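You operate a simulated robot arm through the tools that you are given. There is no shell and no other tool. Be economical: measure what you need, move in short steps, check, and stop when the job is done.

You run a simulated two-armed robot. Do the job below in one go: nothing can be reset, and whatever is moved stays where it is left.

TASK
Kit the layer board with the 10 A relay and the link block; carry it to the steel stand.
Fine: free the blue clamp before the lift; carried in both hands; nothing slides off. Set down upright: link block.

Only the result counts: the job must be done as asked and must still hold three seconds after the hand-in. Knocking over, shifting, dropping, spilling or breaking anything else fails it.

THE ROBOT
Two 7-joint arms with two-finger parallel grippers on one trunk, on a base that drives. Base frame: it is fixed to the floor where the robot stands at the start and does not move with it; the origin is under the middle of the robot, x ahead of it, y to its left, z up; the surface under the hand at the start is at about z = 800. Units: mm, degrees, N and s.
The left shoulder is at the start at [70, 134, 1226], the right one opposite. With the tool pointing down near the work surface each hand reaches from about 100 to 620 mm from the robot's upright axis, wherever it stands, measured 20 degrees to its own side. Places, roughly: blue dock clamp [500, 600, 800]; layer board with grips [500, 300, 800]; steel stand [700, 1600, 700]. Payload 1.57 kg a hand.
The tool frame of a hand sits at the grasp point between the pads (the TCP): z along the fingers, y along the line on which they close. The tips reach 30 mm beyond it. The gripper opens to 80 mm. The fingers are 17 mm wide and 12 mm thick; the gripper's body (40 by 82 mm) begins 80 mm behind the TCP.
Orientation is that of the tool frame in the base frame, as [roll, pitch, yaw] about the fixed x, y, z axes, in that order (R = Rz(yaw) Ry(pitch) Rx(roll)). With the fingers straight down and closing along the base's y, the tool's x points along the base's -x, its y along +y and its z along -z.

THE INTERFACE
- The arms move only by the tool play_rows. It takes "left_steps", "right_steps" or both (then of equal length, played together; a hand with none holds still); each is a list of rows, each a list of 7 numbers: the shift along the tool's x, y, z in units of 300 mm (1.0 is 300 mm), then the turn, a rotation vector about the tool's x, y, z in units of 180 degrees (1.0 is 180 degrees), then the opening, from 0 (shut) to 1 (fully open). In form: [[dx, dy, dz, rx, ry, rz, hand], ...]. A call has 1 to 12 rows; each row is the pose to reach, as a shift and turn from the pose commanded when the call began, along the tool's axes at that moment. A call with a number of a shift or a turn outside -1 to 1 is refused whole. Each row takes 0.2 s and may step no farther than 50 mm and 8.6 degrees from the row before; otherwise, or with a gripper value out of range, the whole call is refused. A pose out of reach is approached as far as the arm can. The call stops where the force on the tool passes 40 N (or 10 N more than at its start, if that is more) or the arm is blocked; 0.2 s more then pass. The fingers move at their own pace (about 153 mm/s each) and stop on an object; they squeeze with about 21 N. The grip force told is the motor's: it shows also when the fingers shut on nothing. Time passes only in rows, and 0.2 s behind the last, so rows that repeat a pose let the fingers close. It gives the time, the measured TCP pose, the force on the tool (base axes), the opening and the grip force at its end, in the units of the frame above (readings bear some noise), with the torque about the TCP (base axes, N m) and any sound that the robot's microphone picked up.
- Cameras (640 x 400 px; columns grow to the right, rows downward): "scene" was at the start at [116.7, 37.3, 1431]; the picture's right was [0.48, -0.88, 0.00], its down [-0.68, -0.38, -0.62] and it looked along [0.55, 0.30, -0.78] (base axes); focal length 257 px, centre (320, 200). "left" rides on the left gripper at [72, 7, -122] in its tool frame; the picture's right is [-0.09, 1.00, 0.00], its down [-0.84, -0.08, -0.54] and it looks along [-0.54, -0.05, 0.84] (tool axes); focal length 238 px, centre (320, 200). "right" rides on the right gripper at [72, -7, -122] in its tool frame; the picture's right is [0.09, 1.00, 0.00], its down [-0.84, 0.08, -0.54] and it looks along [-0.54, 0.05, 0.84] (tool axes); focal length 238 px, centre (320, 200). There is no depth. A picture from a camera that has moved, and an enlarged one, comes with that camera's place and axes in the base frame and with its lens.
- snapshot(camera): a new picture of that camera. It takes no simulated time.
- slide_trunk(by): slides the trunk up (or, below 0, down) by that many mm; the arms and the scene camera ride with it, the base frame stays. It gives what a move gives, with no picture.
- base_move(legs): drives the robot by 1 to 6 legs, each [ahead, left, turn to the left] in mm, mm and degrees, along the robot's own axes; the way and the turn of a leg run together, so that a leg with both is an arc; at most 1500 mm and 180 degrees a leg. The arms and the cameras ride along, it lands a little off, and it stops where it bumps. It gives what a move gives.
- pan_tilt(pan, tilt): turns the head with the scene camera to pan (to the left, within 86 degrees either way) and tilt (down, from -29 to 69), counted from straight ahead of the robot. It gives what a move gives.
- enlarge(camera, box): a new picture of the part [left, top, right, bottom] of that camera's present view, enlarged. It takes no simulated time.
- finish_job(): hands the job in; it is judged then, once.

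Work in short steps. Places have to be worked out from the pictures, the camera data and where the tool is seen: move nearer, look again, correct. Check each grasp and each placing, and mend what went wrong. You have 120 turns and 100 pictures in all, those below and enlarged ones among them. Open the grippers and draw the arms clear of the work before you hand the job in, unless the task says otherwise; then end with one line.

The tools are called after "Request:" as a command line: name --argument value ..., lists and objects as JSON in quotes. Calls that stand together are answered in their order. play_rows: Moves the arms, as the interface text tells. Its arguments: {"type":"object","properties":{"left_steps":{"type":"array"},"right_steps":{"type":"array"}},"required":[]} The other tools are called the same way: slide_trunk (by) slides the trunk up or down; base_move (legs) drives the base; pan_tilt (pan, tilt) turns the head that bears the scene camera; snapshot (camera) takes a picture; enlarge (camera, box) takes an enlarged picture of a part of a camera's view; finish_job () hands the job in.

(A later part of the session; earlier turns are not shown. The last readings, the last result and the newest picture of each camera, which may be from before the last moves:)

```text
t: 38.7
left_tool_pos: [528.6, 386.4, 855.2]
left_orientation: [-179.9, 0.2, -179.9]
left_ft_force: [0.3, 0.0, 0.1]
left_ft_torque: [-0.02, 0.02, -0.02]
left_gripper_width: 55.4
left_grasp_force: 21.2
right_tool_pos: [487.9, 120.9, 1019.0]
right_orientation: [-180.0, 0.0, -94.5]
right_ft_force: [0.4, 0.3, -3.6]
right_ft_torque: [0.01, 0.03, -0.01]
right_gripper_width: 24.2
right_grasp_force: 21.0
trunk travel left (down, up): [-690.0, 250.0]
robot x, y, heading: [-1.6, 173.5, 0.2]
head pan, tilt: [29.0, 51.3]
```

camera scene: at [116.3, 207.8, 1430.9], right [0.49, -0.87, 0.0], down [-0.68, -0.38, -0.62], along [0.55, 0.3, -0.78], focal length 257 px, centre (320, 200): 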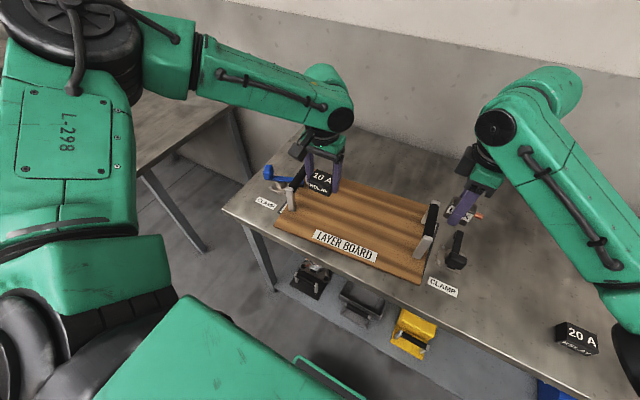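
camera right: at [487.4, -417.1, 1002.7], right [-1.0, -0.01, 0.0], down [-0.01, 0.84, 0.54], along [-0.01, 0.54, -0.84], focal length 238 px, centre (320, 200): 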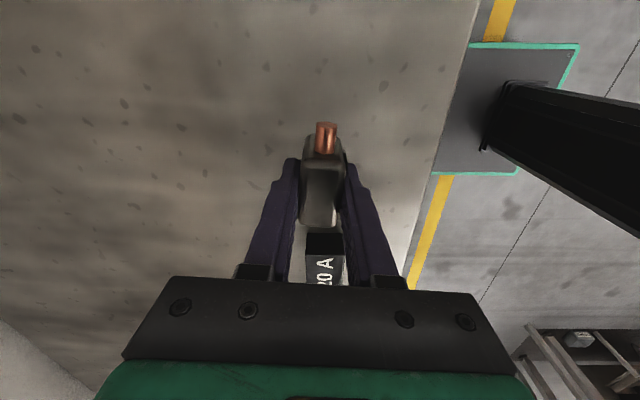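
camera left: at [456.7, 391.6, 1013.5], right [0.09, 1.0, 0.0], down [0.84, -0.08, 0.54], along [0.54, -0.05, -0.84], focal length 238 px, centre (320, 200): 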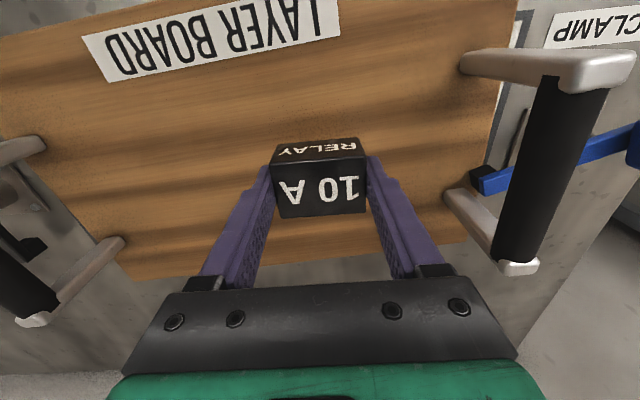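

The force has gone from -1.2 to about 0, so contact is close. I'll go 2 mm lower and read again.

Request:
play_rows --left_steps '[[0, 0, 0.004, 0, 0, 0, 0], [0, 0, 0.007, 0, 0, 0, 0], [0, 0, 0.007, 0, 0, 0, 0]]'

Request:
enlarge --camera "left" --box '[220, 100, 420, 240]'

```text
t: 39.5
left_tool_pos: [528.7, 386.1, 854.7]
left_orientation: [-179.9, 0.1, -179.9]
left_ft_force: [0.7, 0.1, -0.8]
left_ft_torque: [0.01, -0.01, 0.01]
left_gripper_width: 55.2
left_grasp_force: 21.0
right_tool_pos: [489.2, 121.1, 1020.0]
right_orientation: [-180.0, 0.0, -94.5]
right_ft_force: [0.9, 0.3, -3.8]
right_ft_torque: [-0.02, 0.01, -0.03]
right_gripper_width: 23.9
right_grasp_force: 20.9
trunk travel left (down, up): [-690.0, 250.0]
robot x, y, heading: [-1.8, 169.6, -0.0]
head pan, tilt: [29.0, 51.3]
```

```text
2.86 times, centred on (320, 170) of left
camera zoom: at [455.0, 392.5, 976.3], right [0.09, 1.0, 0.0], down [0.84, -0.08, 0.54], along [0.54, -0.05, -0.84], focal length 681 px, centre (320, 286)
```

zoom: 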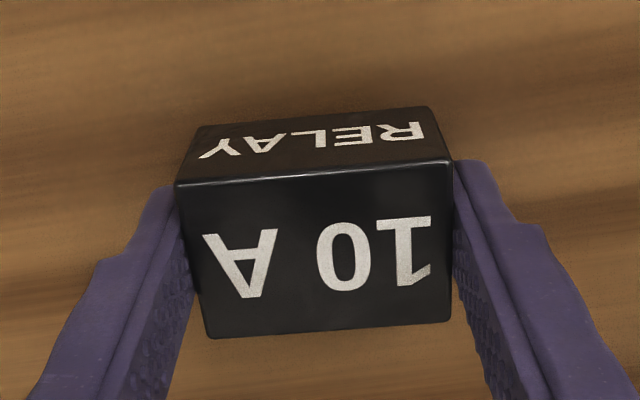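

Not in contact yet. I'll keep going down in small steps.

Request:
play_rows --left_steps '[[0, 0, 0.007, 0, 0, 0, 0], [0, 0, 0.014, 0, 0, 0, 0], [0, 0, 0.014, 0, 0, 0, 0]]'

```text
t: 40.3
left_tool_pos: [526.2, 386.4, 851.1]
left_orientation: [-180.0, -0.1, -179.9]
left_ft_force: [-0.2, 0.1, 0.0]
left_ft_torque: [-0.02, -0.01, -0.01]
left_gripper_width: 55.4
left_grasp_force: 20.7
left hand out of reach, approached as far as the arm can: row 1, 2, 3
right_tool_pos: [489.6, 122.0, 1019.7]
right_orientation: [179.9, 0.0, -94.4]
right_ft_force: [0.6, -0.5, -3.4]
right_ft_torque: [-0.01, -0.02, 0.03]
right_gripper_width: 23.7
right_grasp_force: 20.8
trunk travel left (down, up): [-690.0, 250.0]
robot x, y, heading: [-4.1, 170.9, 0.2]
head pan, tilt: [29.0, 51.3]
```

The arm is at its limit, so I'll use the trunk to go lower.

Request:
slide_trunk --by -3

```text
t: 40.9
left_tool_pos: [526.1, 386.4, 847.1]
left_orientation: [179.9, 0.0, -179.8]
left_ft_force: [-0.6, 0.0, 0.0]
left_ft_torque: [0.01, 0.04, 0.01]
left_gripper_width: 55.3
left_grasp_force: 21.3
right_tool_pos: [488.5, 121.7, 1016.2]
right_orientation: [179.8, -0.1, -94.5]
right_ft_force: [-0.3, 0.2, -3.5]
right_ft_torque: [-0.02, -0.02, -0.02]
right_gripper_width: 23.7
right_grasp_force: 20.9
trunk travel left (down, up): [-687.0, 253.0]
robot x, y, heading: [-0.8, 173.2, 0.1]
head pan, tilt: [29.0, 51.3]
```

Still free, so 3 mm more.

Request:
slide_trunk --by -3

Request:
snapshot --camera "left"

```text
t: 41.4
left_tool_pos: [526.7, 385.9, 846.5]
left_orientation: [-180.0, 0.1, -179.9]
left_ft_force: [-0.2, 0.3, 2.7]
left_ft_torque: [0.0, 0.06, -0.02]
left_gripper_width: 55.3
left_grasp_force: 20.5
right_tool_pos: [488.4, 122.0, 1013.7]
right_orientation: [-180.0, 0.0, -94.4]
right_ft_force: [-0.4, 0.7, -2.8]
right_ft_torque: [0.0, -0.05, -0.01]
right_gripper_width: 23.9
right_grasp_force: 21.3
trunk travel left (down, up): [-684.0, 256.0]
robot x, y, heading: [0.0, 172.8, -0.2]
head pan, tilt: [29.0, 51.3]
```

```text
68 pictures are left
camera left: at [453.1, 392.8, 966.9], right [0.09, 1.0, 0.0], down [0.84, -0.08, 0.54], along [0.54, -0.05, -0.84], focal length 238 px, centre (320, 200)
```

left: 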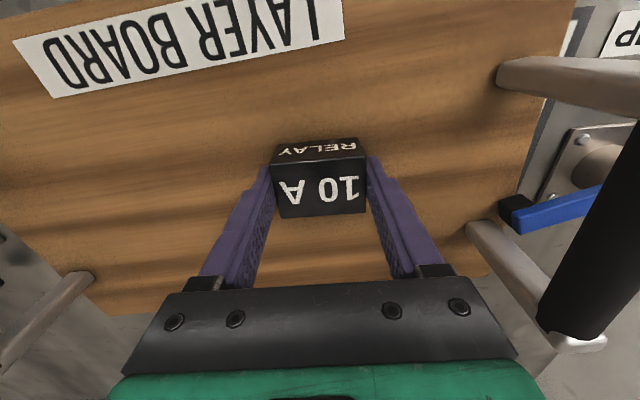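

Contact shows as +2.7 N, so the board top is at about 812. I'll open and rise straight up slowly.

Request:
play_rows --left_steps '[[0, 0, 0, 0, 0, 0, 0.9], [0, 0, 0, 0, 0, 0, 0.9], [0, 0, -0.03, 0, 0, 0, 0.9], [0, 0, -0.1, 0, 0, 0, 0.9], [0, 0, -0.2, 0, 0, 0, 0.9], [0, 0, -0.3, 0, 0, 0, 0.9], [0, 0, -0.4, 0, 0, 0, 0.9]]'

Request:
snapshot --camera "left"

```text
t: 43.0
left_tool_pos: [524.4, 387.8, 966.0]
left_orientation: [180.0, 0.0, -179.9]
left_ft_force: [-0.3, -0.1, 0.8]
left_ft_torque: [0.05, 0.02, -0.02]
left_gripper_width: 71.7
left_grasp_force: 0.1
right_tool_pos: [487.2, 120.3, 1013.1]
right_orientation: [179.9, 0.0, -94.5]
right_ft_force: [0.1, 0.1, -3.9]
right_ft_torque: [0.03, -0.02, -0.02]
right_gripper_width: 24.2
right_grasp_force: 21.3
trunk travel left (down, up): [-684.0, 256.0]
robot x, y, heading: [-1.4, 170.7, 0.0]
head pan, tilt: [29.0, 51.3]
```

```text
67 pictures are left
camera left: at [450.8, 394.3, 1087.4], right [0.09, 1.0, 0.0], down [0.84, -0.08, 0.54], along [0.54, -0.05, -0.84], focal length 238 px, centre (320, 200)
```

left: 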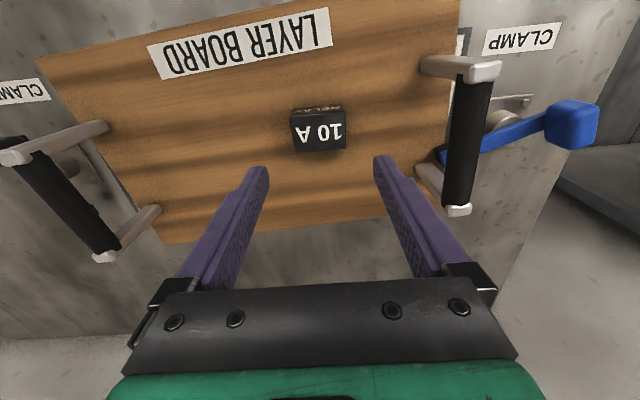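

The relay is standing on the board. I'll raise the left hand a bit more and drive 145 mm left so the link comes over the board.

Request:
play_rows --left_steps '[[0, 0, -0.1, 0, 0, 0, 0.9], [0, 0, -0.2, 0, 0, 0, 0.9], [0, 0, -0.25, 0, 0, 0, 0.9]]'

Request:
base_move --legs '[[0, 145, 0]]'

Request:
play_rows --right_steps '[[0, -0.01, 0, 0, 0, 0, 0], [0, -0.03, 0.02, 0, 0, 0, 0], [0, -0.06, 0.05, 0, 0, 0, 0], [0, -0.09, 0.08, 0, 0, 0, 0], [0, -0.12, 0.11, 0, 0, 0, 0], [0, -0.14, 0.14, 0, 0, 0, 0], [0, -0.15, 0.18, 0, 0, 0, 0], [0, -0.15, 0.22, 0, 0, 0, 0], [0, -0.15, 0.26, 0, 0, 0, 0], [0, -0.15, 0.3, 0, 0, 0, 0], [0, -0.15, 0.33, 0, 0, 0, 0], [0, -0.15, 0.35, 0, 0, 0, 0]]'

Request:
snapshot --camera "right"

Request:
snapshot --camera "scene"

```text
t: 43.8
left_tool_pos: [526.9, 387.4, 1041.5]
left_orientation: [180.0, -0.1, -179.8]
left_ft_force: [-0.6, -0.1, 0.1]
left_ft_torque: [0.01, -0.04, 0.01]
left_gripper_width: 71.8
left_grasp_force: 0.0
right_tool_pos: [488.2, 122.5, 1013.3]
right_orientation: [179.9, 0.0, -94.5]
right_ft_force: [-0.5, 0.1, -3.0]
right_ft_torque: [0.02, 0.04, 0.0]
right_gripper_width: 24.0
right_grasp_force: 20.8
trunk travel left (down, up): [-684.0, 256.0]
robot x, y, heading: [-0.1, 173.8, 0.1]
head pan, tilt: [29.0, 51.3]
```

```text
t: 45.1
left_tool_pos: [527.1, 528.7, 1041.6]
left_orientation: [179.7, 0.1, 179.9]
left_ft_force: [0.1, 0.1, 0.2]
left_ft_torque: [0.01, 0.03, 0.02]
left_gripper_width: 71.8
left_grasp_force: 0.0
right_tool_pos: [488.8, 264.9, 1013.4]
right_orientation: [179.9, 0.1, -94.6]
right_ft_force: [-0.6, -0.7, -3.1]
right_ft_torque: [0.02, 0.01, 0.02]
right_gripper_width: 23.8
right_grasp_force: 21.2
trunk travel left (down, up): [-684.0, 256.0]
robot x, y, heading: [-3.3, 318.8, -0.2]
head pan, tilt: [29.0, 51.3]
```

```text
t: 47.7
left_tool_pos: [526.2, 531.1, 1041.0]
left_orientation: [179.9, 0.0, -179.9]
left_ft_force: [0.2, -0.6, 1.1]
left_ft_torque: [0.0, 0.02, 0.0]
left_gripper_width: 72.3
left_grasp_force: 0.0
right_tool_pos: [533.3, 262.7, 907.4]
right_orientation: [179.9, 0.0, -94.6]
right_ft_force: [0.5, 0.0, -3.1]
right_ft_torque: [0.02, 0.02, -0.02]
right_gripper_width: 23.9
right_grasp_force: 21.8
trunk travel left (down, up): [-684.0, 256.0]
robot x, y, heading: [0.6, 318.8, -0.0]
head pan, tilt: [29.0, 51.3]
```

```text
66 pictures are left
camera right: at [535.5, 189.5, 1030.7], right [-1.0, -0.01, 0.0], down [-0.01, 0.84, 0.54], along [-0.01, 0.54, -0.84], focal length 238 px, centre (320, 200)
```

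right: 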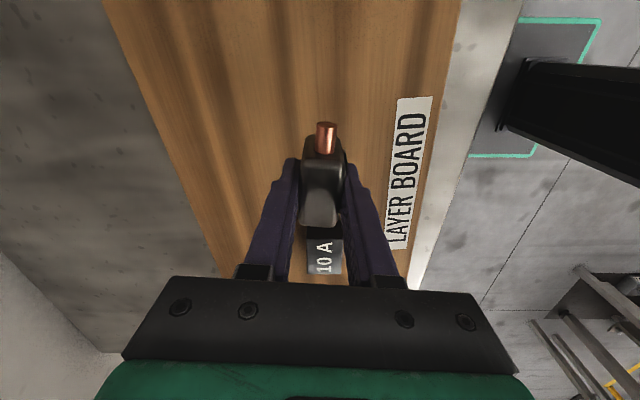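

```text
65 pictures are left
camera scene: at [116.1, 353.8, 1314.9], right [0.48, -0.87, 0.0], down [-0.68, -0.38, -0.62], along [0.55, 0.3, -0.78], focal length 257 px, centre (320, 200)
```

scene: 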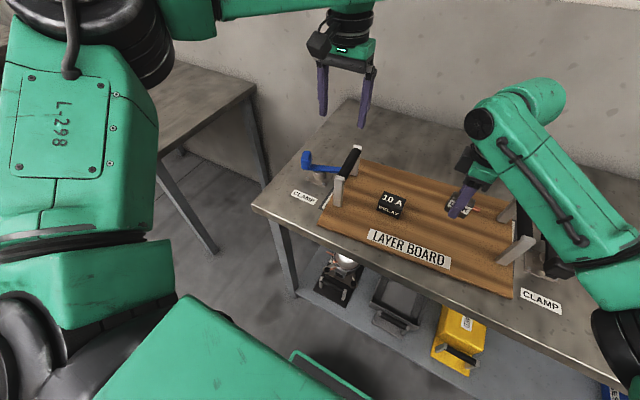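

The link hangs over a clear spot between the grips. I'll lower it to about 4 mm above contact.

Request:
play_rows --right_steps '[[0, 0, 0.02, 0, 0, 0, 0], [0, 0, 0.05, 0, 0, 0, 0], [0, 0, 0.08, 0, 0, 0, 0], [0, 0, 0.11, 0, 0, 0, 0], [0, 0, 0.14, 0, 0, 0, 0], [0, 0, 0.165, 0, 0, 0, 0], [0, 0, 0.185, 0, 0, 0, 0], [0, 0, 0.195, 0, 0, 0, 0], [0, 0, 0.195, 0, 0, 0, 0]]'

```text
t: 49.7
left_tool_pos: [527.4, 530.9, 1041.2]
left_orientation: [179.9, 0.0, 180.0]
left_ft_force: [-0.5, -0.2, -0.3]
left_ft_torque: [-0.03, -0.01, 0.01]
left_gripper_width: 71.9
left_grasp_force: 0.1
right_tool_pos: [534.6, 263.5, 847.9]
right_orientation: [179.9, 0.0, -94.6]
right_ft_force: [0.2, 0.1, -3.3]
right_ft_torque: [-0.01, 0.0, -0.01]
right_gripper_width: 23.8
right_grasp_force: 21.0
trunk travel left (down, up): [-684.0, 256.0]
robot x, y, heading: [-0.1, 318.9, -0.1]
head pan, tilt: [29.0, 51.3]
```

Still carrying its weight (-3.3 N). I'll creep down.

Request:
play_rows --right_steps '[[0, 0, 0.005, 0, 0, 0, 0], [0, 0, 0.01, 0, 0, 0, 0], [0, 0, 0.01, 0, 0, 0, 0]]'

```text
t: 50.5
left_tool_pos: [527.1, 531.4, 1041.8]
left_orientation: [180.0, 0.0, -180.0]
left_ft_force: [0.3, -0.1, -0.2]
left_ft_torque: [-0.02, -0.04, -0.01]
left_gripper_width: 71.9
left_grasp_force: 0.1
right_tool_pos: [534.6, 261.4, 845.8]
right_orientation: [180.0, 0.0, -94.7]
right_ft_force: [0.1, 0.1, -3.5]
right_ft_torque: [0.03, -0.01, 0.0]
right_gripper_width: 24.1
right_grasp_force: 21.2
trunk travel left (down, up): [-684.0, 256.0]
robot x, y, heading: [-2.5, 315.8, 0.0]
head pan, tilt: [29.0, 51.3]
```

Request:
play_rows --right_steps '[[0, 0, 0.005, 0, 0, 0, 0], [0, 0, 0.01, 0, 0, 0, 0], [0, 0, 0.01, 0, 0, 0, 0]]'

```text
t: 51.3
left_tool_pos: [527.6, 531.0, 1041.2]
left_orientation: [-180.0, 0.0, 180.0]
left_ft_force: [0.4, 0.7, -0.3]
left_ft_torque: [-0.02, -0.01, 0.01]
left_gripper_width: 72.3
left_grasp_force: 0.0
right_tool_pos: [534.2, 261.2, 843.4]
right_orientation: [179.9, 0.0, -94.6]
right_ft_force: [0.4, -0.8, -3.3]
right_ft_torque: [0.04, -0.01, 0.03]
right_gripper_width: 24.1
right_grasp_force: 21.2
trunk travel left (down, up): [-684.0, 256.0]
robot x, y, heading: [-1.3, 317.6, 0.1]
head pan, tilt: [29.0, 51.3]
```

Still free at 843.4, so 2 mm more.

Request:
play_rows --right_steps '[[0, 0, 0.004, 0, 0, 0, 0], [0, 0, 0.007, 0, 0, 0, 0], [0, 0, 0.007, 0, 0, 0, 0]]'

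```text
t: 52.1
left_tool_pos: [526.6, 529.6, 1041.3]
left_orientation: [-179.9, 0.1, -179.9]
left_ft_force: [0.5, -0.5, 0.6]
left_ft_torque: [0.0, 0.02, 0.0]
left_gripper_width: 72.0
left_grasp_force: 0.2
right_tool_pos: [533.3, 261.2, 842.3]
right_orientation: [180.0, 0.0, -94.7]
right_ft_force: [1.6, -1.3, 2.4]
right_ft_torque: [-0.14, 0.02, 0.09]
right_gripper_width: 23.6
right_grasp_force: 21.2
trunk travel left (down, up): [-684.0, 256.0]
robot x, y, heading: [-4.0, 317.6, 0.1]
head pan, tilt: [29.0, 51.3]
```

Contact (+2.4 N). I'll open gently and rise.

Request:
play_rows --right_steps '[[0, 0, 0, 0, 0, 0, 0.6], [0, 0, 0, 0, 0, 0, 0.6], [0, 0, -0.03, 0, 0, 0, 0.6], [0, 0, -0.1, 0, 0, 0, 0.6], [0, 0, -0.2, 0, 0, 0, 0.6], [0, 0, -0.3, 0, 0, 0, 0.6], [0, 0, -0.45, 0, 0, 0, 0.6], [0, 0, -0.55, 0, 0, 0, 0.6]]'

Request:
snapshot --camera "right"

Request:
snapshot --camera "left"

```text
t: 53.9
left_tool_pos: [525.5, 531.0, 1041.3]
left_orientation: [179.9, 0.1, -180.0]
left_ft_force: [-0.1, 0.5, 0.3]
left_ft_torque: [-0.01, -0.01, -0.06]
left_gripper_width: 72.0
left_grasp_force: 0.0
right_tool_pos: [532.6, 262.6, 1007.9]
right_orientation: [-180.0, 0.0, -94.6]
right_ft_force: [-0.3, -0.3, 0.9]
right_ft_torque: [0.01, -0.02, -0.04]
right_gripper_width: 48.0
right_grasp_force: 0.1
trunk travel left (down, up): [-684.0, 256.0]
robot x, y, heading: [-2.2, 313.9, 0.0]
head pan, tilt: [29.0, 51.3]
```

```text
64 pictures are left
camera right: at [535.3, 189.3, 1130.4], right [-1.0, -0.01, 0.0], down [-0.01, 0.84, 0.54], along [-0.01, 0.54, -0.84], focal length 238 px, centre (320, 200)
```

right: 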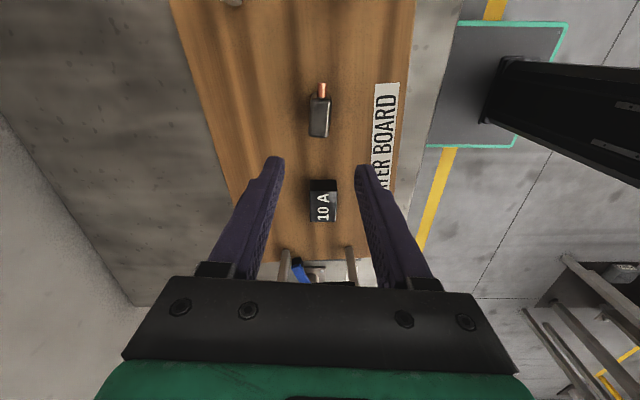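

```text
63 pictures are left
camera left: at [452.9, 538.2, 1163.1], right [0.09, 1.0, 0.0], down [0.84, -0.08, 0.54], along [0.54, -0.05, -0.84], focal length 238 px, centre (320, 200)
```

left: 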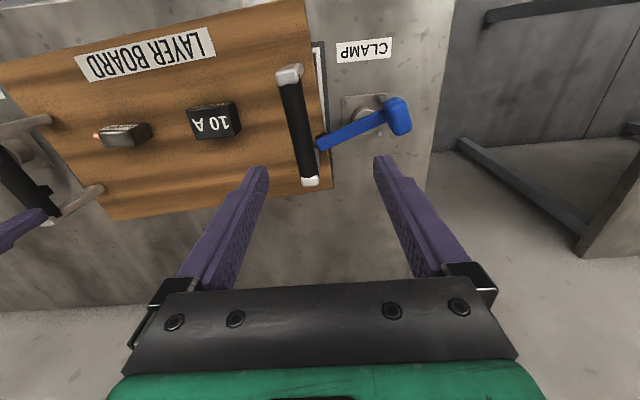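

Both parts stand on the board. Next I'll study the blue clamp and the black one for comparison.

Request:
enlarge --camera "left" --box '[260, 30, 440, 200]'

Request:
enlarge --camera "scene" --box '[270, 120, 400, 230]'

```text
2.35 times, centred on (350, 115) of left
camera zoom: at [452.9, 538.2, 1163.1], right [0.09, 1.0, 0.0], down [0.84, -0.08, 0.54], along [0.54, -0.05, -0.84], focal length 561 px, centre (249, 400)
```

zoom: 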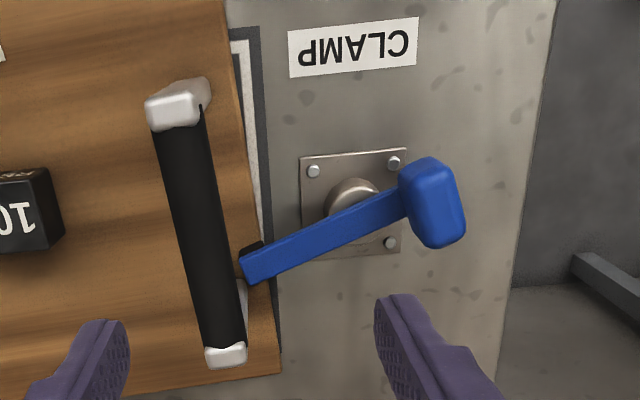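

```text
3.64 times, centred on (335, 175) of scene
camera zoom: at [114.9, 354.1, 1315.0], right [0.48, -0.87, 0.0], down [-0.68, -0.38, -0.63], along [0.55, 0.3, -0.78], focal length 934 px, centre (266, 291)
```

zoom: 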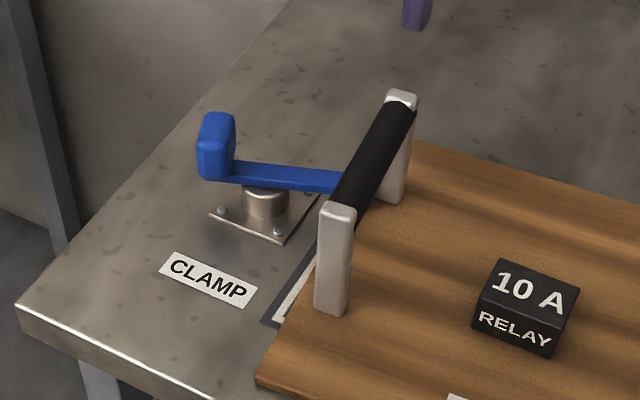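

The lever turns about a vertical post near (538,588). The knob is near (527,626), z 838–880, and the tip sits over the board edge under the grip. The open black clamp has its knob toward the robot, so I'll swing the blue knob toward -x. First I'll drive 130 mm left for reach.

Request:
base_move --legs '[[0, 130, 0]]'

Request:
play_rows --left_steps '[[0, -0.01, -0.0, 0, 0, 0.045, 0.9], [0, -0.02, 0, 0, 0, 0.09, 0.9], [0, -0.03, 0, 0, 0, 0.135, 0.9], [0, -0.05, 0, 0, 0, 0.18, 0.9], [0, -0.07, 0.0, 0, 0, 0.225, 0.9], [0, -0.09, 0, 0, 0, 0.27, 0.9], [0, -0.1, 0, 0, 0, 0.315, 0.9], [0, -0.11, 0.05, 0, 0, 0.36, 0.9], [0, -0.117, 0.1, 0, 0, 0.383, 0.9], [0, -0.117, 0.2, 0, 0, 0.383, 0.9], [0, -0.117, 0.3, 0, 0, 0.383, 0.9]]'

Request:
snapshot --camera "left"

Request:
snapshot --camera "scene"

```text
t: 55.2
left_tool_pos: [525.9, 659.7, 1042.4]
left_orientation: [180.0, 0.1, 180.0]
left_ft_force: [-0.2, 0.3, 0.4]
left_ft_torque: [0.0, 0.02, 0.0]
left_gripper_width: 72.1
left_grasp_force: 0.0
right_tool_pos: [533.1, 389.7, 1007.6]
right_orientation: [-180.0, 0.1, -94.7]
right_ft_force: [-1.1, 0.2, -0.2]
right_ft_torque: [-0.01, -0.01, 0.02]
right_gripper_width: 47.7
right_grasp_force: 0.1
trunk travel left (down, up): [-684.0, 256.0]
robot x, y, heading: [-2.9, 446.6, -0.2]
head pan, tilt: [29.0, 51.3]
```

```text
t: 57.6
left_tool_pos: [527.9, 625.7, 951.9]
left_orientation: [-179.9, 0.1, 111.0]
left_ft_force: [-0.2, -0.1, -0.6]
left_ft_torque: [0.03, 0.03, 0.0]
left_gripper_width: 71.6
left_grasp_force: 0.0
right_tool_pos: [534.3, 389.9, 1006.4]
right_orientation: [179.9, 0.0, -94.6]
right_ft_force: [-0.4, 0.4, 0.8]
right_ft_torque: [-0.04, 0.03, 0.01]
right_gripper_width: 47.9
right_grasp_force: 0.1
trunk travel left (down, up): [-684.0, 256.0]
robot x, y, heading: [-1.0, 445.5, 0.2]
head pan, tilt: [29.0, 51.3]
```

```text
60 pictures are left
camera left: at [506.7, 694.9, 1072.9], right [0.96, 0.27, 0.0], down [0.23, -0.81, 0.54], along [0.15, -0.52, -0.84], focal length 238 px, centre (320, 200)
```

left: 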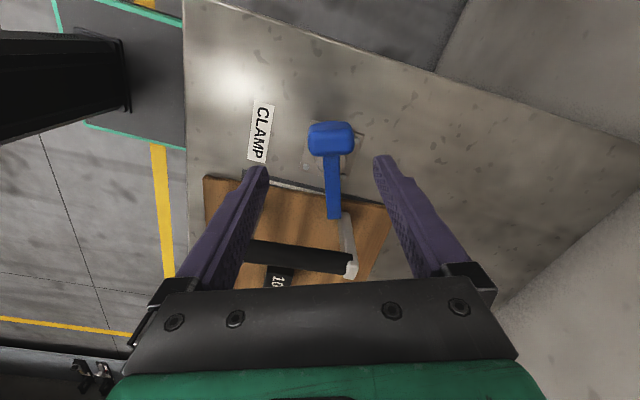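

```text
59 pictures are left
camera scene: at [116.0, 483.4, 1314.9], right [0.48, -0.88, 0.0], down [-0.68, -0.38, -0.62], along [0.55, 0.3, -0.78], focal length 257 px, centre (320, 200)
```

scene: 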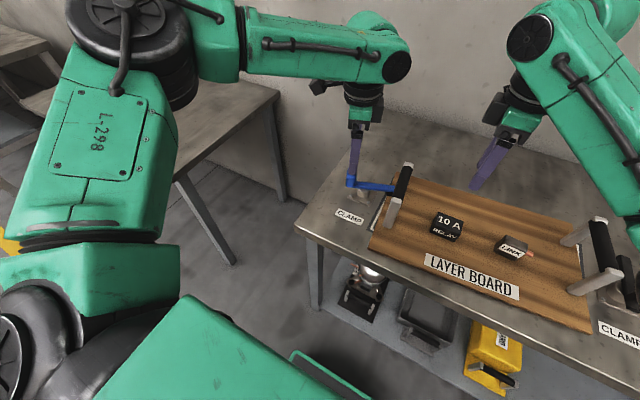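

The knob is at about (533,635). I'll adjust and descend around it with the hand open, to z ≈ 868.

Request:
play_rows --left_steps '[[0.019, 0.025, 0.05, 0, 0, 0, 0.9], [0.019, 0.025, 0.12, 0, 0, 0, 0.9], [0.019, 0.025, 0.2, 0, 0, 0, 0.9], [0.019, 0.025, 0.25, 0, 0, 0, 0.9], [0.019, 0.025, 0.28, 0, 0, 0, 0.9], [0.019, 0.025, 0.28, 0, 0, 0, 0.9]]'

Request:
snapshot --camera "left"

```text
t: 59.0
left_tool_pos: [527.6, 635.5, 870.2]
left_orientation: [179.9, 0.0, 111.0]
left_ft_force: [0.1, -0.4, 0.6]
left_ft_torque: [-0.02, -0.02, 0.01]
left_gripper_width: 72.0
left_grasp_force: 0.0
left hand out of reach, approached as far as the arm can: row 4, 5, 6
right_tool_pos: [534.2, 389.3, 1007.5]
right_orientation: [-179.9, 0.1, -94.7]
right_ft_force: [-0.1, -0.1, -0.7]
right_ft_torque: [0.0, 0.01, -0.01]
right_gripper_width: 48.1
right_grasp_force: 0.0
trunk travel left (down, up): [-684.0, 256.0]
robot x, y, heading: [-3.0, 449.9, 0.0]
head pan, tilt: [29.0, 51.3]
```

```text
58 pictures are left
camera left: at [505.7, 705.7, 990.6], right [0.96, 0.27, 0.0], down [0.23, -0.81, 0.54], along [0.15, -0.52, -0.84], focal length 238 px, centre (320, 200)
```

left: 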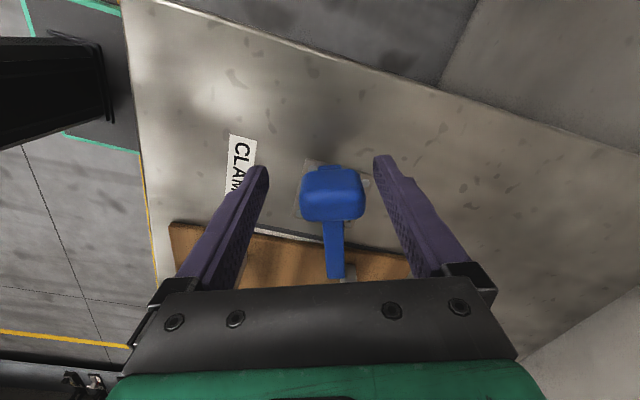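

Centred within a few mm, but the left arm is at its limit. I'll raise the hand 60 mm and lower the trunk 60 mm to gain margin.

Request:
play_rows --left_steps '[[0, 0.01, -0.1, 0, 0, 0, 0.9], [0, 0.02, -0.2, 0, 0, 0, 0.9], [0, 0.02, -0.2, 0, 0, 0, 0.9]]'

Request:
slide_trunk --by -60

Request:
snapshot --camera "left"

```text
t: 59.8
left_tool_pos: [532.2, 638.5, 927.8]
left_orientation: [180.0, 0.0, 111.1]
left_ft_force: [-0.3, -0.3, 0.2]
left_ft_torque: [0.0, -0.03, -0.03]
left_gripper_width: 71.9
left_grasp_force: 0.1
right_tool_pos: [534.3, 390.4, 1006.0]
right_orientation: [-180.0, 0.0, -94.6]
right_ft_force: [0.1, -0.1, 0.8]
right_ft_torque: [-0.01, -0.04, 0.0]
right_gripper_width: 48.1
right_grasp_force: 0.0
trunk travel left (down, up): [-684.0, 256.0]
robot x, y, heading: [-2.1, 442.7, 0.1]
head pan, tilt: [29.0, 51.3]
```

```text
t: 60.8
left_tool_pos: [532.6, 639.6, 867.7]
left_orientation: [179.9, -0.1, 111.0]
left_ft_force: [0.3, 0.5, 0.5]
left_ft_torque: [-0.01, 0.02, 0.01]
left_gripper_width: 71.9
left_grasp_force: 0.1
right_tool_pos: [533.5, 390.7, 947.9]
right_orientation: [-180.0, 0.0, -94.7]
right_ft_force: [0.6, 0.6, -0.1]
right_ft_torque: [0.02, 0.01, 0.0]
right_gripper_width: 47.9
right_grasp_force: 0.1
trunk travel left (down, up): [-624.0, 316.0]
robot x, y, heading: [-2.7, 445.7, 0.1]
head pan, tilt: [29.0, 51.3]
```

```text
57 pictures are left
camera left: at [510.9, 707.9, 989.3], right [0.96, 0.27, 0.0], down [0.23, -0.81, 0.54], along [0.15, -0.52, -0.84], focal length 238 px, centre (320, 200)
```

left: 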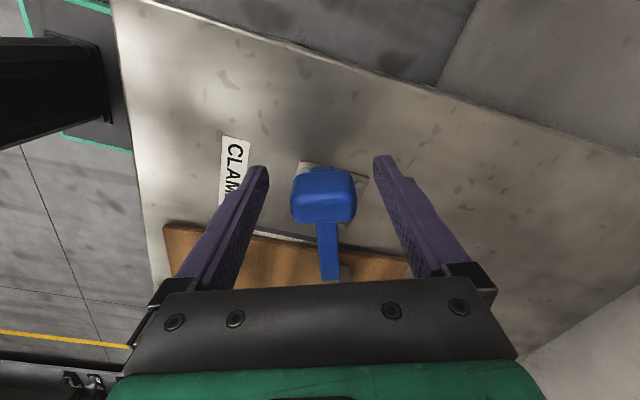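

Well centred on the knob now. I'll close on it.

Request:
play_rows --left_steps '[[0, 0, 0, 0, 0, 0, 0.5], [0, 0, 0, 0, 0, 0, 0.2], [0, 0, 0, 0, 0, 0, 0.2], [0, 0, 0, 0, 0, 0, 0.2]]'

Request:
snapshot --camera "left"

```text
t: 61.8
left_tool_pos: [530.9, 638.1, 869.0]
left_orientation: [179.9, -0.1, 111.0]
left_ft_force: [1.2, 1.3, 2.7]
left_ft_torque: [0.11, 0.81, 0.07]
left_gripper_width: 41.8
left_grasp_force: 45.1
right_tool_pos: [534.5, 391.0, 947.6]
right_orientation: [179.9, 0.0, -94.7]
right_ft_force: [0.3, 0.1, 0.9]
right_ft_torque: [0.01, 0.01, -0.01]
right_gripper_width: 48.1
right_grasp_force: 0.0
trunk travel left (down, up): [-624.0, 316.0]
robot x, y, heading: [-0.6, 445.0, -0.0]
head pan, tilt: [29.0, 51.3]
```

```text
56 pictures are left
camera left: at [511.1, 708.3, 989.3], right [0.96, 0.27, 0.0], down [0.23, -0.81, 0.54], along [0.15, -0.52, -0.84], focal length 238 px, centre (320, 200)
```

left: 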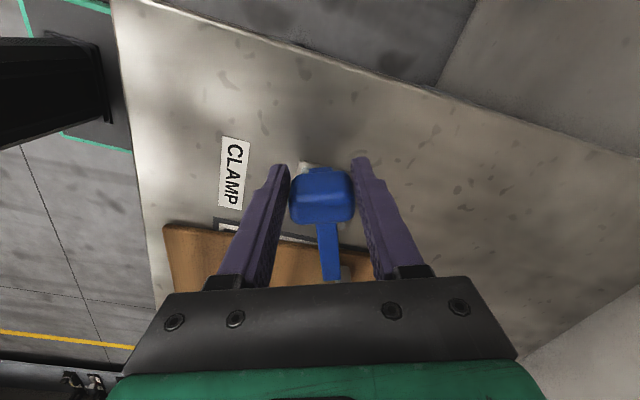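

The fingers have engaged the knob. I'll swing it 20° counter-clockwise about the post (r ≈ 48) and watch the force.

Request:
play_rows --left_steps '[[-0.0006, -0.0139, 0, 0, 0, -0.0278, 0.2], [-0.0024, -0.0278, 0, 0, 0, -0.0556, 0.2], [-0.0055, -0.0414, 0, 0, 0, -0.0833, 0.2], [-0.0097, -0.0547, 0, 0, 0, -0.1111, 0.2], [-0.0097, -0.0547, 0, 0, 0, -0.1111, 0.2]]'

Request:
snapshot --camera "left"

```text
t: 63.0
left_tool_pos: [517.9, 629.8, 867.9]
left_orientation: [179.9, 0.1, 131.1]
left_ft_force: [1.4, 3.4, 3.0]
left_ft_torque: [0.71, 0.38, 0.12]
left_gripper_width: 41.6
left_grasp_force: 45.3
right_tool_pos: [533.6, 389.5, 945.7]
right_orientation: [-179.9, 0.1, -94.7]
right_ft_force: [0.6, 0.4, -0.3]
right_ft_torque: [-0.01, 0.0, -0.02]
right_gripper_width: 48.0
right_grasp_force: 0.0
trunk travel left (down, up): [-624.0, 316.0]
robot x, y, heading: [-5.9, 446.0, -0.3]
head pan, tilt: [29.0, 51.3]
```

```text
55 pictures are left
camera left: at [474.1, 688.7, 989.3], right [0.81, 0.58, 0.0], down [0.49, -0.68, 0.54], along [0.32, -0.44, -0.84], focal length 238 px, centre (320, 200)
```

left: 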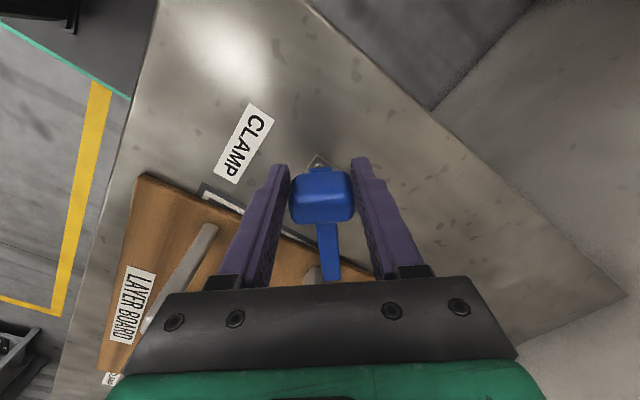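

The lever follows with little force. I'll swing it another 48°.

Request:
play_rows --left_steps '[[-0.0016, -0.0223, 0, 0, 0, -0.0444, 0.2], [-0.0062, -0.0441, 0, 0, 0, -0.0889, 0.2], [-0.0138, -0.0651, 0, 0, 0, -0.1333, 0.2], [-0.0243, -0.0848, 0, 0, 0, -0.1778, 0.2], [-0.0374, -0.1028, 0, 0, 0, -0.2222, 0.2], [-0.0529, -0.1189, 0, 0, 0, -0.2667, 0.2], [-0.0529, -0.1189, 0, 0, 0, -0.2667, 0.2]]'

Request:
snapshot --camera "left"

Request:
snapshot --camera "scene"

```text
t: 64.6
left_tool_pos: [501.5, 594.8, 866.9]
left_orientation: [179.9, 0.2, 179.1]
left_ft_force: [0.5, 4.8, 5.7]
left_ft_torque: [0.52, 1.39, 0.27]
left_gripper_width: 42.0
left_grasp_force: 44.7
right_tool_pos: [534.0, 390.9, 948.2]
right_orientation: [-180.0, 0.0, -94.7]
right_ft_force: [0.2, 0.2, -0.2]
right_ft_torque: [-0.01, -0.03, 0.04]
right_gripper_width: 47.9
right_grasp_force: 0.1
trunk travel left (down, up): [-624.0, 316.0]
robot x, y, heading: [-1.2, 446.5, -0.2]
head pan, tilt: [29.0, 51.3]
```

```text
54 pictures are left
camera left: at [428.2, 602.3, 989.2], right [0.11, 0.99, 0.0], down [0.83, -0.09, 0.54], along [0.54, -0.06, -0.84], focal length 238 px, centre (320, 200)
```

left: 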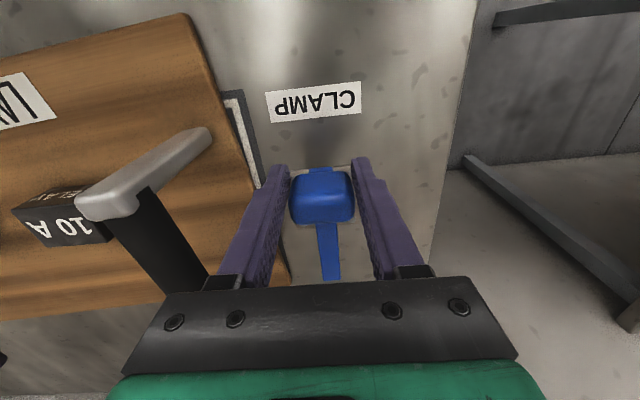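

```text
53 pictures are left
camera scene: at [115.1, 484.0, 1255.1], right [0.48, -0.88, 0.0], down [-0.68, -0.38, -0.62], along [0.55, 0.3, -0.78], focal length 257 px, centre (320, 200)
```

scene: 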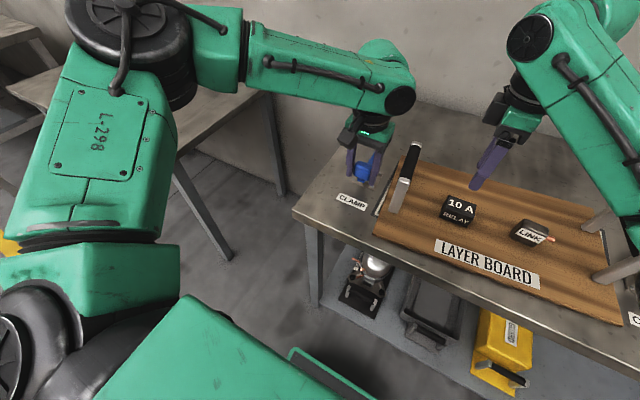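

The bar now points along +x, clear of the board. I'll add about 12° to match the open black clamp, then release.

Request:
play_rows --left_steps '[[-0.0008, -0.0167, 0, 0, 0, -0.0333, 0.2], [-0.0035, -0.0333, 0, 0, 0, -0.0667, 0.2], [-0.0035, -0.0333, 0, 0, 0, -0.0667, 0.2]]'

```text
t: 65.4
left_tool_pos: [501.9, 592.9, 867.4]
left_orientation: [-180.0, 0.1, -168.8]
left_ft_force: [-0.1, 30.6, 4.4]
left_ft_torque: [1.01, -0.74, -0.72]
left_gripper_width: 43.3
left_grasp_force: 44.8
right_tool_pos: [532.7, 397.1, 947.9]
right_orientation: [-179.9, -0.3, -94.6]
right_ft_force: [0.2, 0.1, 0.6]
right_ft_torque: [0.01, 0.02, -0.01]
right_gripper_width: 48.2
right_grasp_force: 0.2
trunk travel left (down, up): [-624.0, 316.0]
robot x, y, heading: [-1.8, 451.7, -0.1]
head pan, tilt: [29.0, 51.3]
```

It has hit its end stop, so the clamp is fully open. I'll back off to relieve the force, open and rise.

Request:
play_rows --left_steps '[[0.0, 0.028, 0, 0, 0, 0.045, 0.2], [0, 0.028, 0, 0, 0, 0.06, 0.5], [0, 0.028, 0, 0, 0, 0.06, 0.85], [0, 0.028, 0, 0, 0, 0.06, 0.85], [0, 0.028, -0.05, 0, 0, 0.06, 0.85], [0, 0.028, -0.15, 0, 0, 0.06, 0.85], [0, 0.028, -0.28, 0, 0, 0.06, 0.85], [0, 0.028, -0.42, 0, 0, 0.06, 0.85], [0, 0.028, -0.55, 0, 0, 0.06, 0.85]]'

Request:
snapshot --camera "left"

Request:
snapshot --camera "scene"

```text
t: 67.4
left_tool_pos: [498.8, 592.0, 1032.3]
left_orientation: [-179.9, 0.0, -179.8]
left_ft_force: [-0.9, 0.4, 0.6]
left_ft_torque: [-0.02, 0.02, 0.03]
left_gripper_width: 68.1
left_grasp_force: 0.1
right_tool_pos: [533.8, 390.4, 947.7]
right_orientation: [179.9, 0.0, -94.8]
right_ft_force: [0.3, 0.1, 0.8]
right_ft_torque: [-0.02, 0.0, -0.01]
right_gripper_width: 47.6
right_grasp_force: 0.0
trunk travel left (down, up): [-624.0, 316.0]
robot x, y, heading: [-2.3, 447.6, -0.0]
head pan, tilt: [29.0, 51.3]
```

```text
52 pictures are left
camera left: at [425.5, 598.2, 1153.3], right [0.09, 1.0, 0.0], down [0.84, -0.07, 0.54], along [0.54, -0.05, -0.84], focal length 238 px, centre (320, 200)
```

left: 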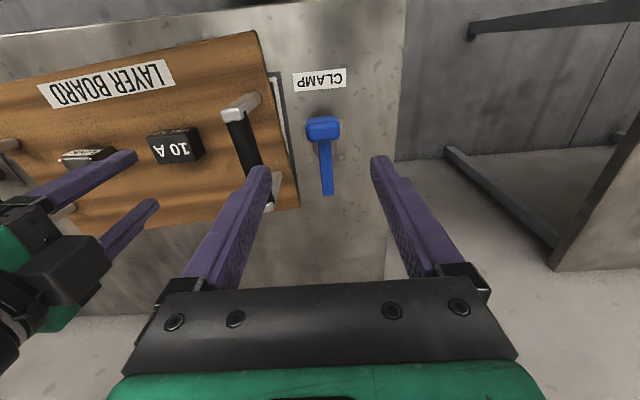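

```text
51 pictures are left
camera scene: at [115.8, 483.4, 1254.9], right [0.48, -0.88, 0.0], down [-0.68, -0.38, -0.62], along [0.55, 0.3, -0.78], focal length 257 px, centre (320, 200)
```

scene: 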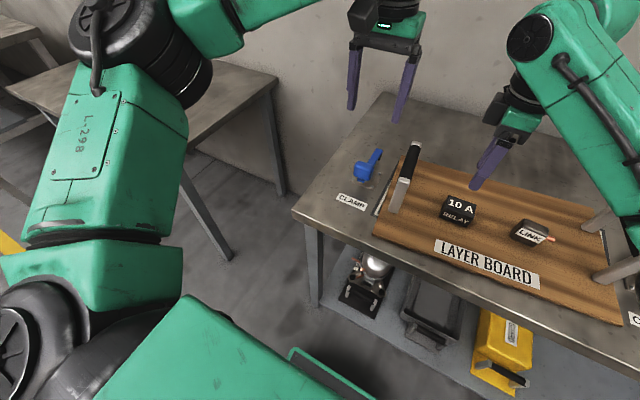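

The clamp is open. Before lifting, I'll pan the head to look at the stand.

Request:
pan_tilt --pan 62 --tilt 30

Request:
snapshot --camera "scene"

```text
t: 68.4
left_tool_pos: [499.0, 591.2, 1032.5]
left_orientation: [180.0, 0.1, -179.8]
left_ft_force: [-0.5, 0.8, 0.3]
left_ft_torque: [0.03, -0.02, 0.0]
left_gripper_width: 67.9
left_grasp_force: 0.0
right_tool_pos: [534.3, 389.7, 946.8]
right_orientation: [-180.0, 0.0, -94.7]
right_ft_force: [-0.5, 0.2, 0.2]
right_ft_torque: [-0.01, -0.03, 0.0]
right_gripper_width: 48.3
right_grasp_force: 0.0
trunk travel left (down, up): [-624.0, 316.0]
robot x, y, heading: [0.7, 447.4, 0.1]
head pan, tilt: [62.0, 30.0]
```

```text
50 pictures are left
camera scene: at [91.7, 526.2, 1286.2], right [0.88, -0.47, 0.0], down [-0.24, -0.44, -0.87], along [0.41, 0.76, -0.5], focal length 257 px, centre (320, 200)
```

scene: 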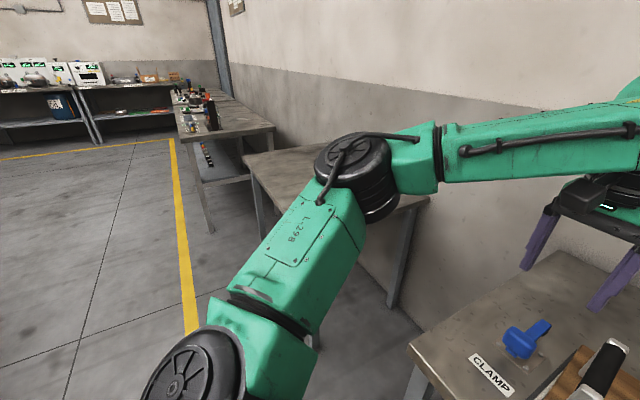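

The stand spans roughly x 400–1000, y 1185–2150, at z ≈ 700. For the lift I'll put the robot in front of the board and slightly closer, then set both hands over the grips.

Request:
base_move --legs '[[60, -127, 0]]'

Request:
pan_tilt --pan 0 --tilt 52

Request:
play_rows --left_steps '[[0.02, 0.02, 0, 0, 0, 0, 0.85], [0.04, 0.04, 0, 0, 0, 0, 0.85], [0.06, 0.06, 0, 0, 0, -0.01, 0.85], [0.08, 0.08, 0, 0, 0, -0.015, 0.85], [0.1, 0.1, 0, 0, 0, -0.022, 0.85], [0.12, 0.13, 0, 0, 0, -0.022, 0.85], [0.127, 0.15, 0, 0, 0, -0.022, 0.85], [0.127, 0.15, 0.03, 0, 0, -0.022, 0.85], [0.127, 0.15, 0.08, 0, 0, -0.022, 0.85], [0.127, 0.15, 0.13, 0, 0, -0.022, 0.85], [0.127, 0.15, 0.13, 0, 0, -0.022, 0.85]]' --right_steps '[[0, 0, -0.1, 0, 0, 0, 0.85], [0.02, 0.01, -0.15, 0, 0, 0.045, 0.85], [0.06, 0.02, -0.15, 0, 0, 0.09, 0.85], [0.1, 0.03, -0.15, 0, 0, 0.135, 0.85], [0.15, 0.04, -0.15, 0, 0, 0.18, 0.85], [0.2, 0.055, -0.15, 0, 0, 0.225, 0.85], [0.25, 0.07, -0.15, 0, 0, 0.27, 0.85], [0.3, 0.08, -0.15, 0, 0, 0.315, 0.85], [0.35, 0.09, -0.15, 0, 0, 0.36, 0.85], [0.394, 0.106, -0.15, 0, 0, 0.405, 0.85], [0.394, 0.106, -0.15, 0, 0, 0.452, 0.85]]'

Request:
snapshot --camera "scene"

Request:
snapshot --camera "left"

Request:
snapshot --camera "right"

```text
t: 69.7
left_tool_pos: [557.8, 465.4, 1031.1]
left_orientation: [-179.9, 0.1, -179.8]
left_ft_force: [-0.3, 1.6, 0.2]
left_ft_torque: [0.0, 0.01, -0.05]
left_gripper_width: 68.0
left_grasp_force: 0.0
right_tool_pos: [591.9, 263.9, 946.9]
right_orientation: [-180.0, 0.0, -94.6]
right_ft_force: [-0.8, -0.2, -0.3]
right_ft_torque: [0.05, 0.0, 0.0]
right_gripper_width: 47.9
right_grasp_force: 0.0
trunk travel left (down, up): [-624.0, 316.0]
robot x, y, heading: [59.4, 319.8, 0.2]
head pan, tilt: [62.0, 30.0]
```

```text
t: 71.0
left_tool_pos: [558.1, 463.6, 1031.1]
left_orientation: [-180.0, 0.0, -179.7]
left_ft_force: [0.5, 0.5, -0.6]
left_ft_torque: [0.01, -0.04, -0.01]
left_gripper_width: 68.0
left_grasp_force: 0.0
right_tool_pos: [594.3, 263.6, 947.9]
right_orientation: [-180.0, -0.1, -94.5]
right_ft_force: [-0.6, -0.1, -0.1]
right_ft_torque: [0.02, -0.02, -0.01]
right_gripper_width: 48.2
right_grasp_force: 0.1
trunk travel left (down, up): [-624.0, 316.0]
robot x, y, heading: [59.3, 319.0, -0.0]
head pan, tilt: [0.0, 52.0]
```

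```text
t: 73.4
left_tool_pos: [519.7, 509.8, 992.8]
left_orientation: [-179.9, 0.1, -175.7]
left_ft_force: [-1.2, 1.4, 0.7]
left_ft_torque: [-0.01, 0.0, 0.0]
left_gripper_width: 68.1
left_grasp_force: 0.1
right_tool_pos: [552.8, 147.7, 992.8]
right_orientation: [-179.9, 0.0, -176.1]
right_ft_force: [0.4, -0.3, -0.8]
right_ft_torque: [0.03, -0.04, -0.02]
right_gripper_width: 68.0
right_grasp_force: 0.2
trunk travel left (down, up): [-624.0, 316.0]
robot x, y, heading: [59.2, 317.1, -0.1]
head pan, tilt: [0.0, 52.0]
```

```text
49 pictures are left
camera scene: at [184.2, 319.9, 1254.1], right [0.0, -1.0, 0.0], down [-0.79, 0.0, -0.62], along [0.62, 0.0, -0.79], focal length 257 px, centre (320, 200)
```

scene: 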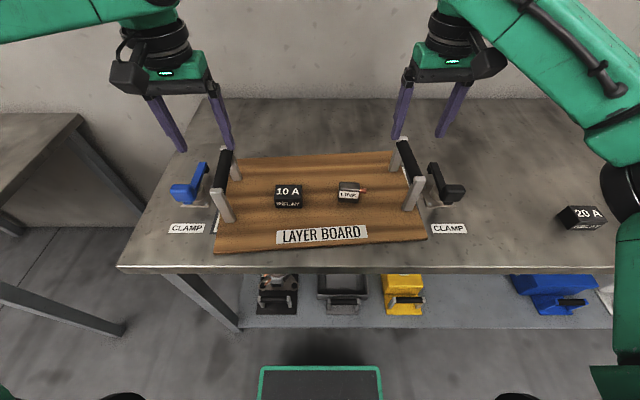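

```text
48 pictures are left
camera left: at [445.8, 511.0, 1114.5], right [0.02, 1.0, 0.0], down [0.84, -0.01, 0.54], along [0.54, -0.01, -0.84], focal length 238 px, centre (320, 200)
```

left: 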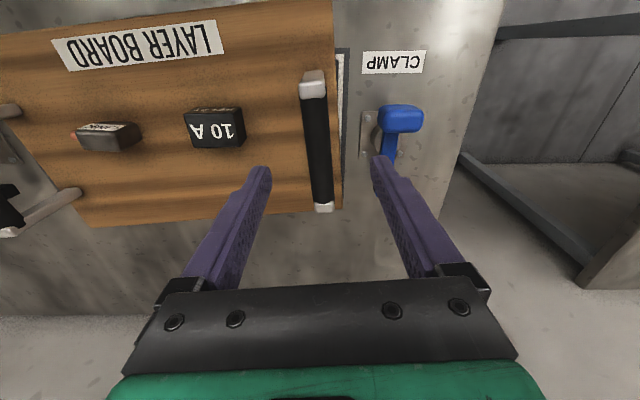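

```text
47 pictures are left
camera right: at [482.5, 137.0, 1115.1], right [-0.16, 0.99, 0.0], down [0.83, 0.13, 0.54], along [0.53, 0.09, -0.84], focal length 238 px, centre (320, 200)
```

right: 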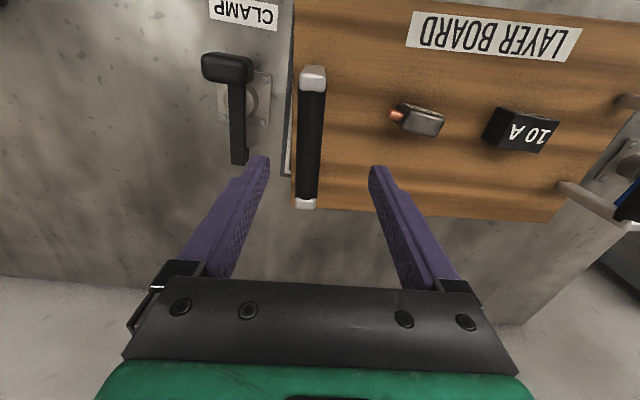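

The bars are centred at (526,508) and (559,140), with tops near z 910 and about 23 mm thick. I'll lower both open hands around them to z ≈ 896.

Request:
play_rows --left_steps '[[-0.0195, -0.008, 0, 0, 0, 0, 0.9], [-0.0195, -0.008, 0.08, 0, 0, 0, 0.9], [-0.0195, -0.008, 0.16, 0, 0, 0, 0.9], [-0.0195, -0.008, 0.24, 0, 0, 0, 0.9], [-0.0195, -0.008, 0.3, 0, 0, 0, 0.9], [-0.0195, -0.008, 0.323, 0, 0, 0, 0.9], [-0.0195, -0.008, 0.323, 0, 0, 0, 0.9]]' --right_steps '[[-0.018, -0.026, 0, 0, 0, 0, 0.9], [-0.018, -0.026, 0.08, 0, 0, 0, 0.9], [-0.018, -0.026, 0.16, 0, 0, 0, 0.9], [-0.018, -0.026, 0.24, 0, 0, 0, 0.9], [-0.018, -0.026, 0.3, 0, 0, 0, 0.9], [-0.018, -0.026, 0.323, 0, 0, 0, 0.9], [-0.018, -0.026, 0.323, 0, 0, 0, 0.9]]'

Request:
snapshot --camera "left"

Request:
snapshot --camera "right"

```text
t: 75.0
left_tool_pos: [524.7, 509.3, 895.2]
left_orientation: [-179.9, 0.1, -175.7]
left_ft_force: [0.6, -0.7, -0.1]
left_ft_torque: [-0.01, 0.04, 0.04]
left_gripper_width: 71.7
left_grasp_force: 0.1
right_tool_pos: [558.8, 142.5, 893.5]
right_orientation: [-179.9, 0.0, -176.0]
right_ft_force: [0.0, 0.0, -0.6]
right_ft_torque: [0.03, -0.01, 0.0]
right_gripper_width: 72.0
right_grasp_force: 0.0
trunk travel left (down, up): [-624.0, 316.0]
robot x, y, heading: [58.2, 317.0, -0.0]
head pan, tilt: [0.0, 52.0]
```

```text
46 pictures are left
camera left: at [451.9, 510.5, 1017.1], right [0.02, 1.0, 0.0], down [0.84, -0.01, 0.54], along [0.54, -0.01, -0.84], focal length 238 px, centre (320, 200)
```

left: 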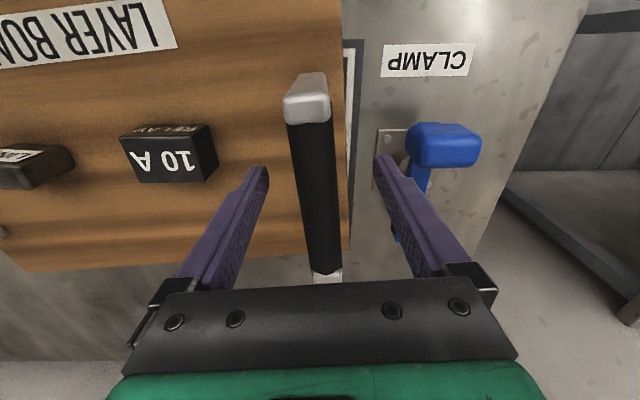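

```text
45 pictures are left
camera right: at [488.8, 129.5, 1017.2], right [-0.16, 0.99, 0.0], down [0.83, 0.14, 0.54], along [0.53, 0.09, -0.84], focal length 238 px, centre (320, 200)
```

right: 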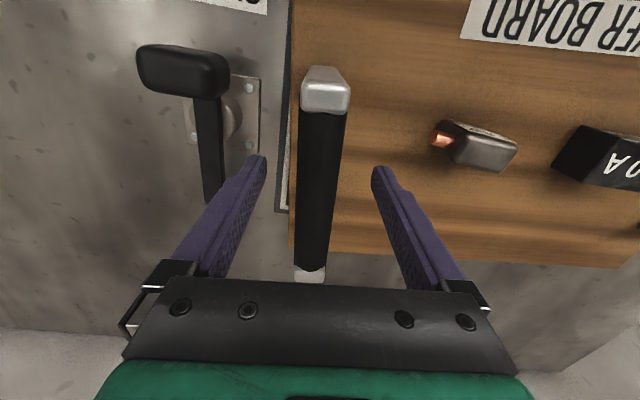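

Both bars lie between the fingers. I'll close both hands.

Request:
play_rows --left_steps '[[0, -0.006, 0, 0, 0, 0, 0.5], [0, -0.006, 0, 0, 0, 0, 0], [0, -0.006, 0, 0, 0, 0, 0], [0, -0.006, 0, 0, 0, 0, 0], [0, -0.006, 0, 0, 0, 0, 0]]' --right_steps '[[0, 0, 0, 0, 0, 0, 0.5], [0, 0, 0, 0, 0, 0, 0], [0, 0, 0, 0, 0, 0, 0], [0, 0, 0, 0, 0, 0, 0], [0, 0, 0, 0, 0, 0, 0]]'

```text
t: 76.2
left_tool_pos: [525.5, 507.6, 896.1]
left_orientation: [179.8, 0.1, -175.6]
left_ft_force: [-1.5, 19.7, 0.9]
left_ft_torque: [0.02, -0.01, 0.39]
left_gripper_width: 23.7
left_grasp_force: 20.9
right_tool_pos: [559.5, 138.8, 893.9]
right_orientation: [-179.9, 0.0, -176.1]
right_ft_force: [2.0, -21.6, -0.8]
right_ft_torque: [0.02, -0.02, 0.38]
right_gripper_width: 23.5
right_grasp_force: 21.2
trunk travel left (down, up): [-624.0, 316.0]
robot x, y, heading: [59.9, 319.0, 0.1]
head pan, tilt: [0.0, 52.0]
```

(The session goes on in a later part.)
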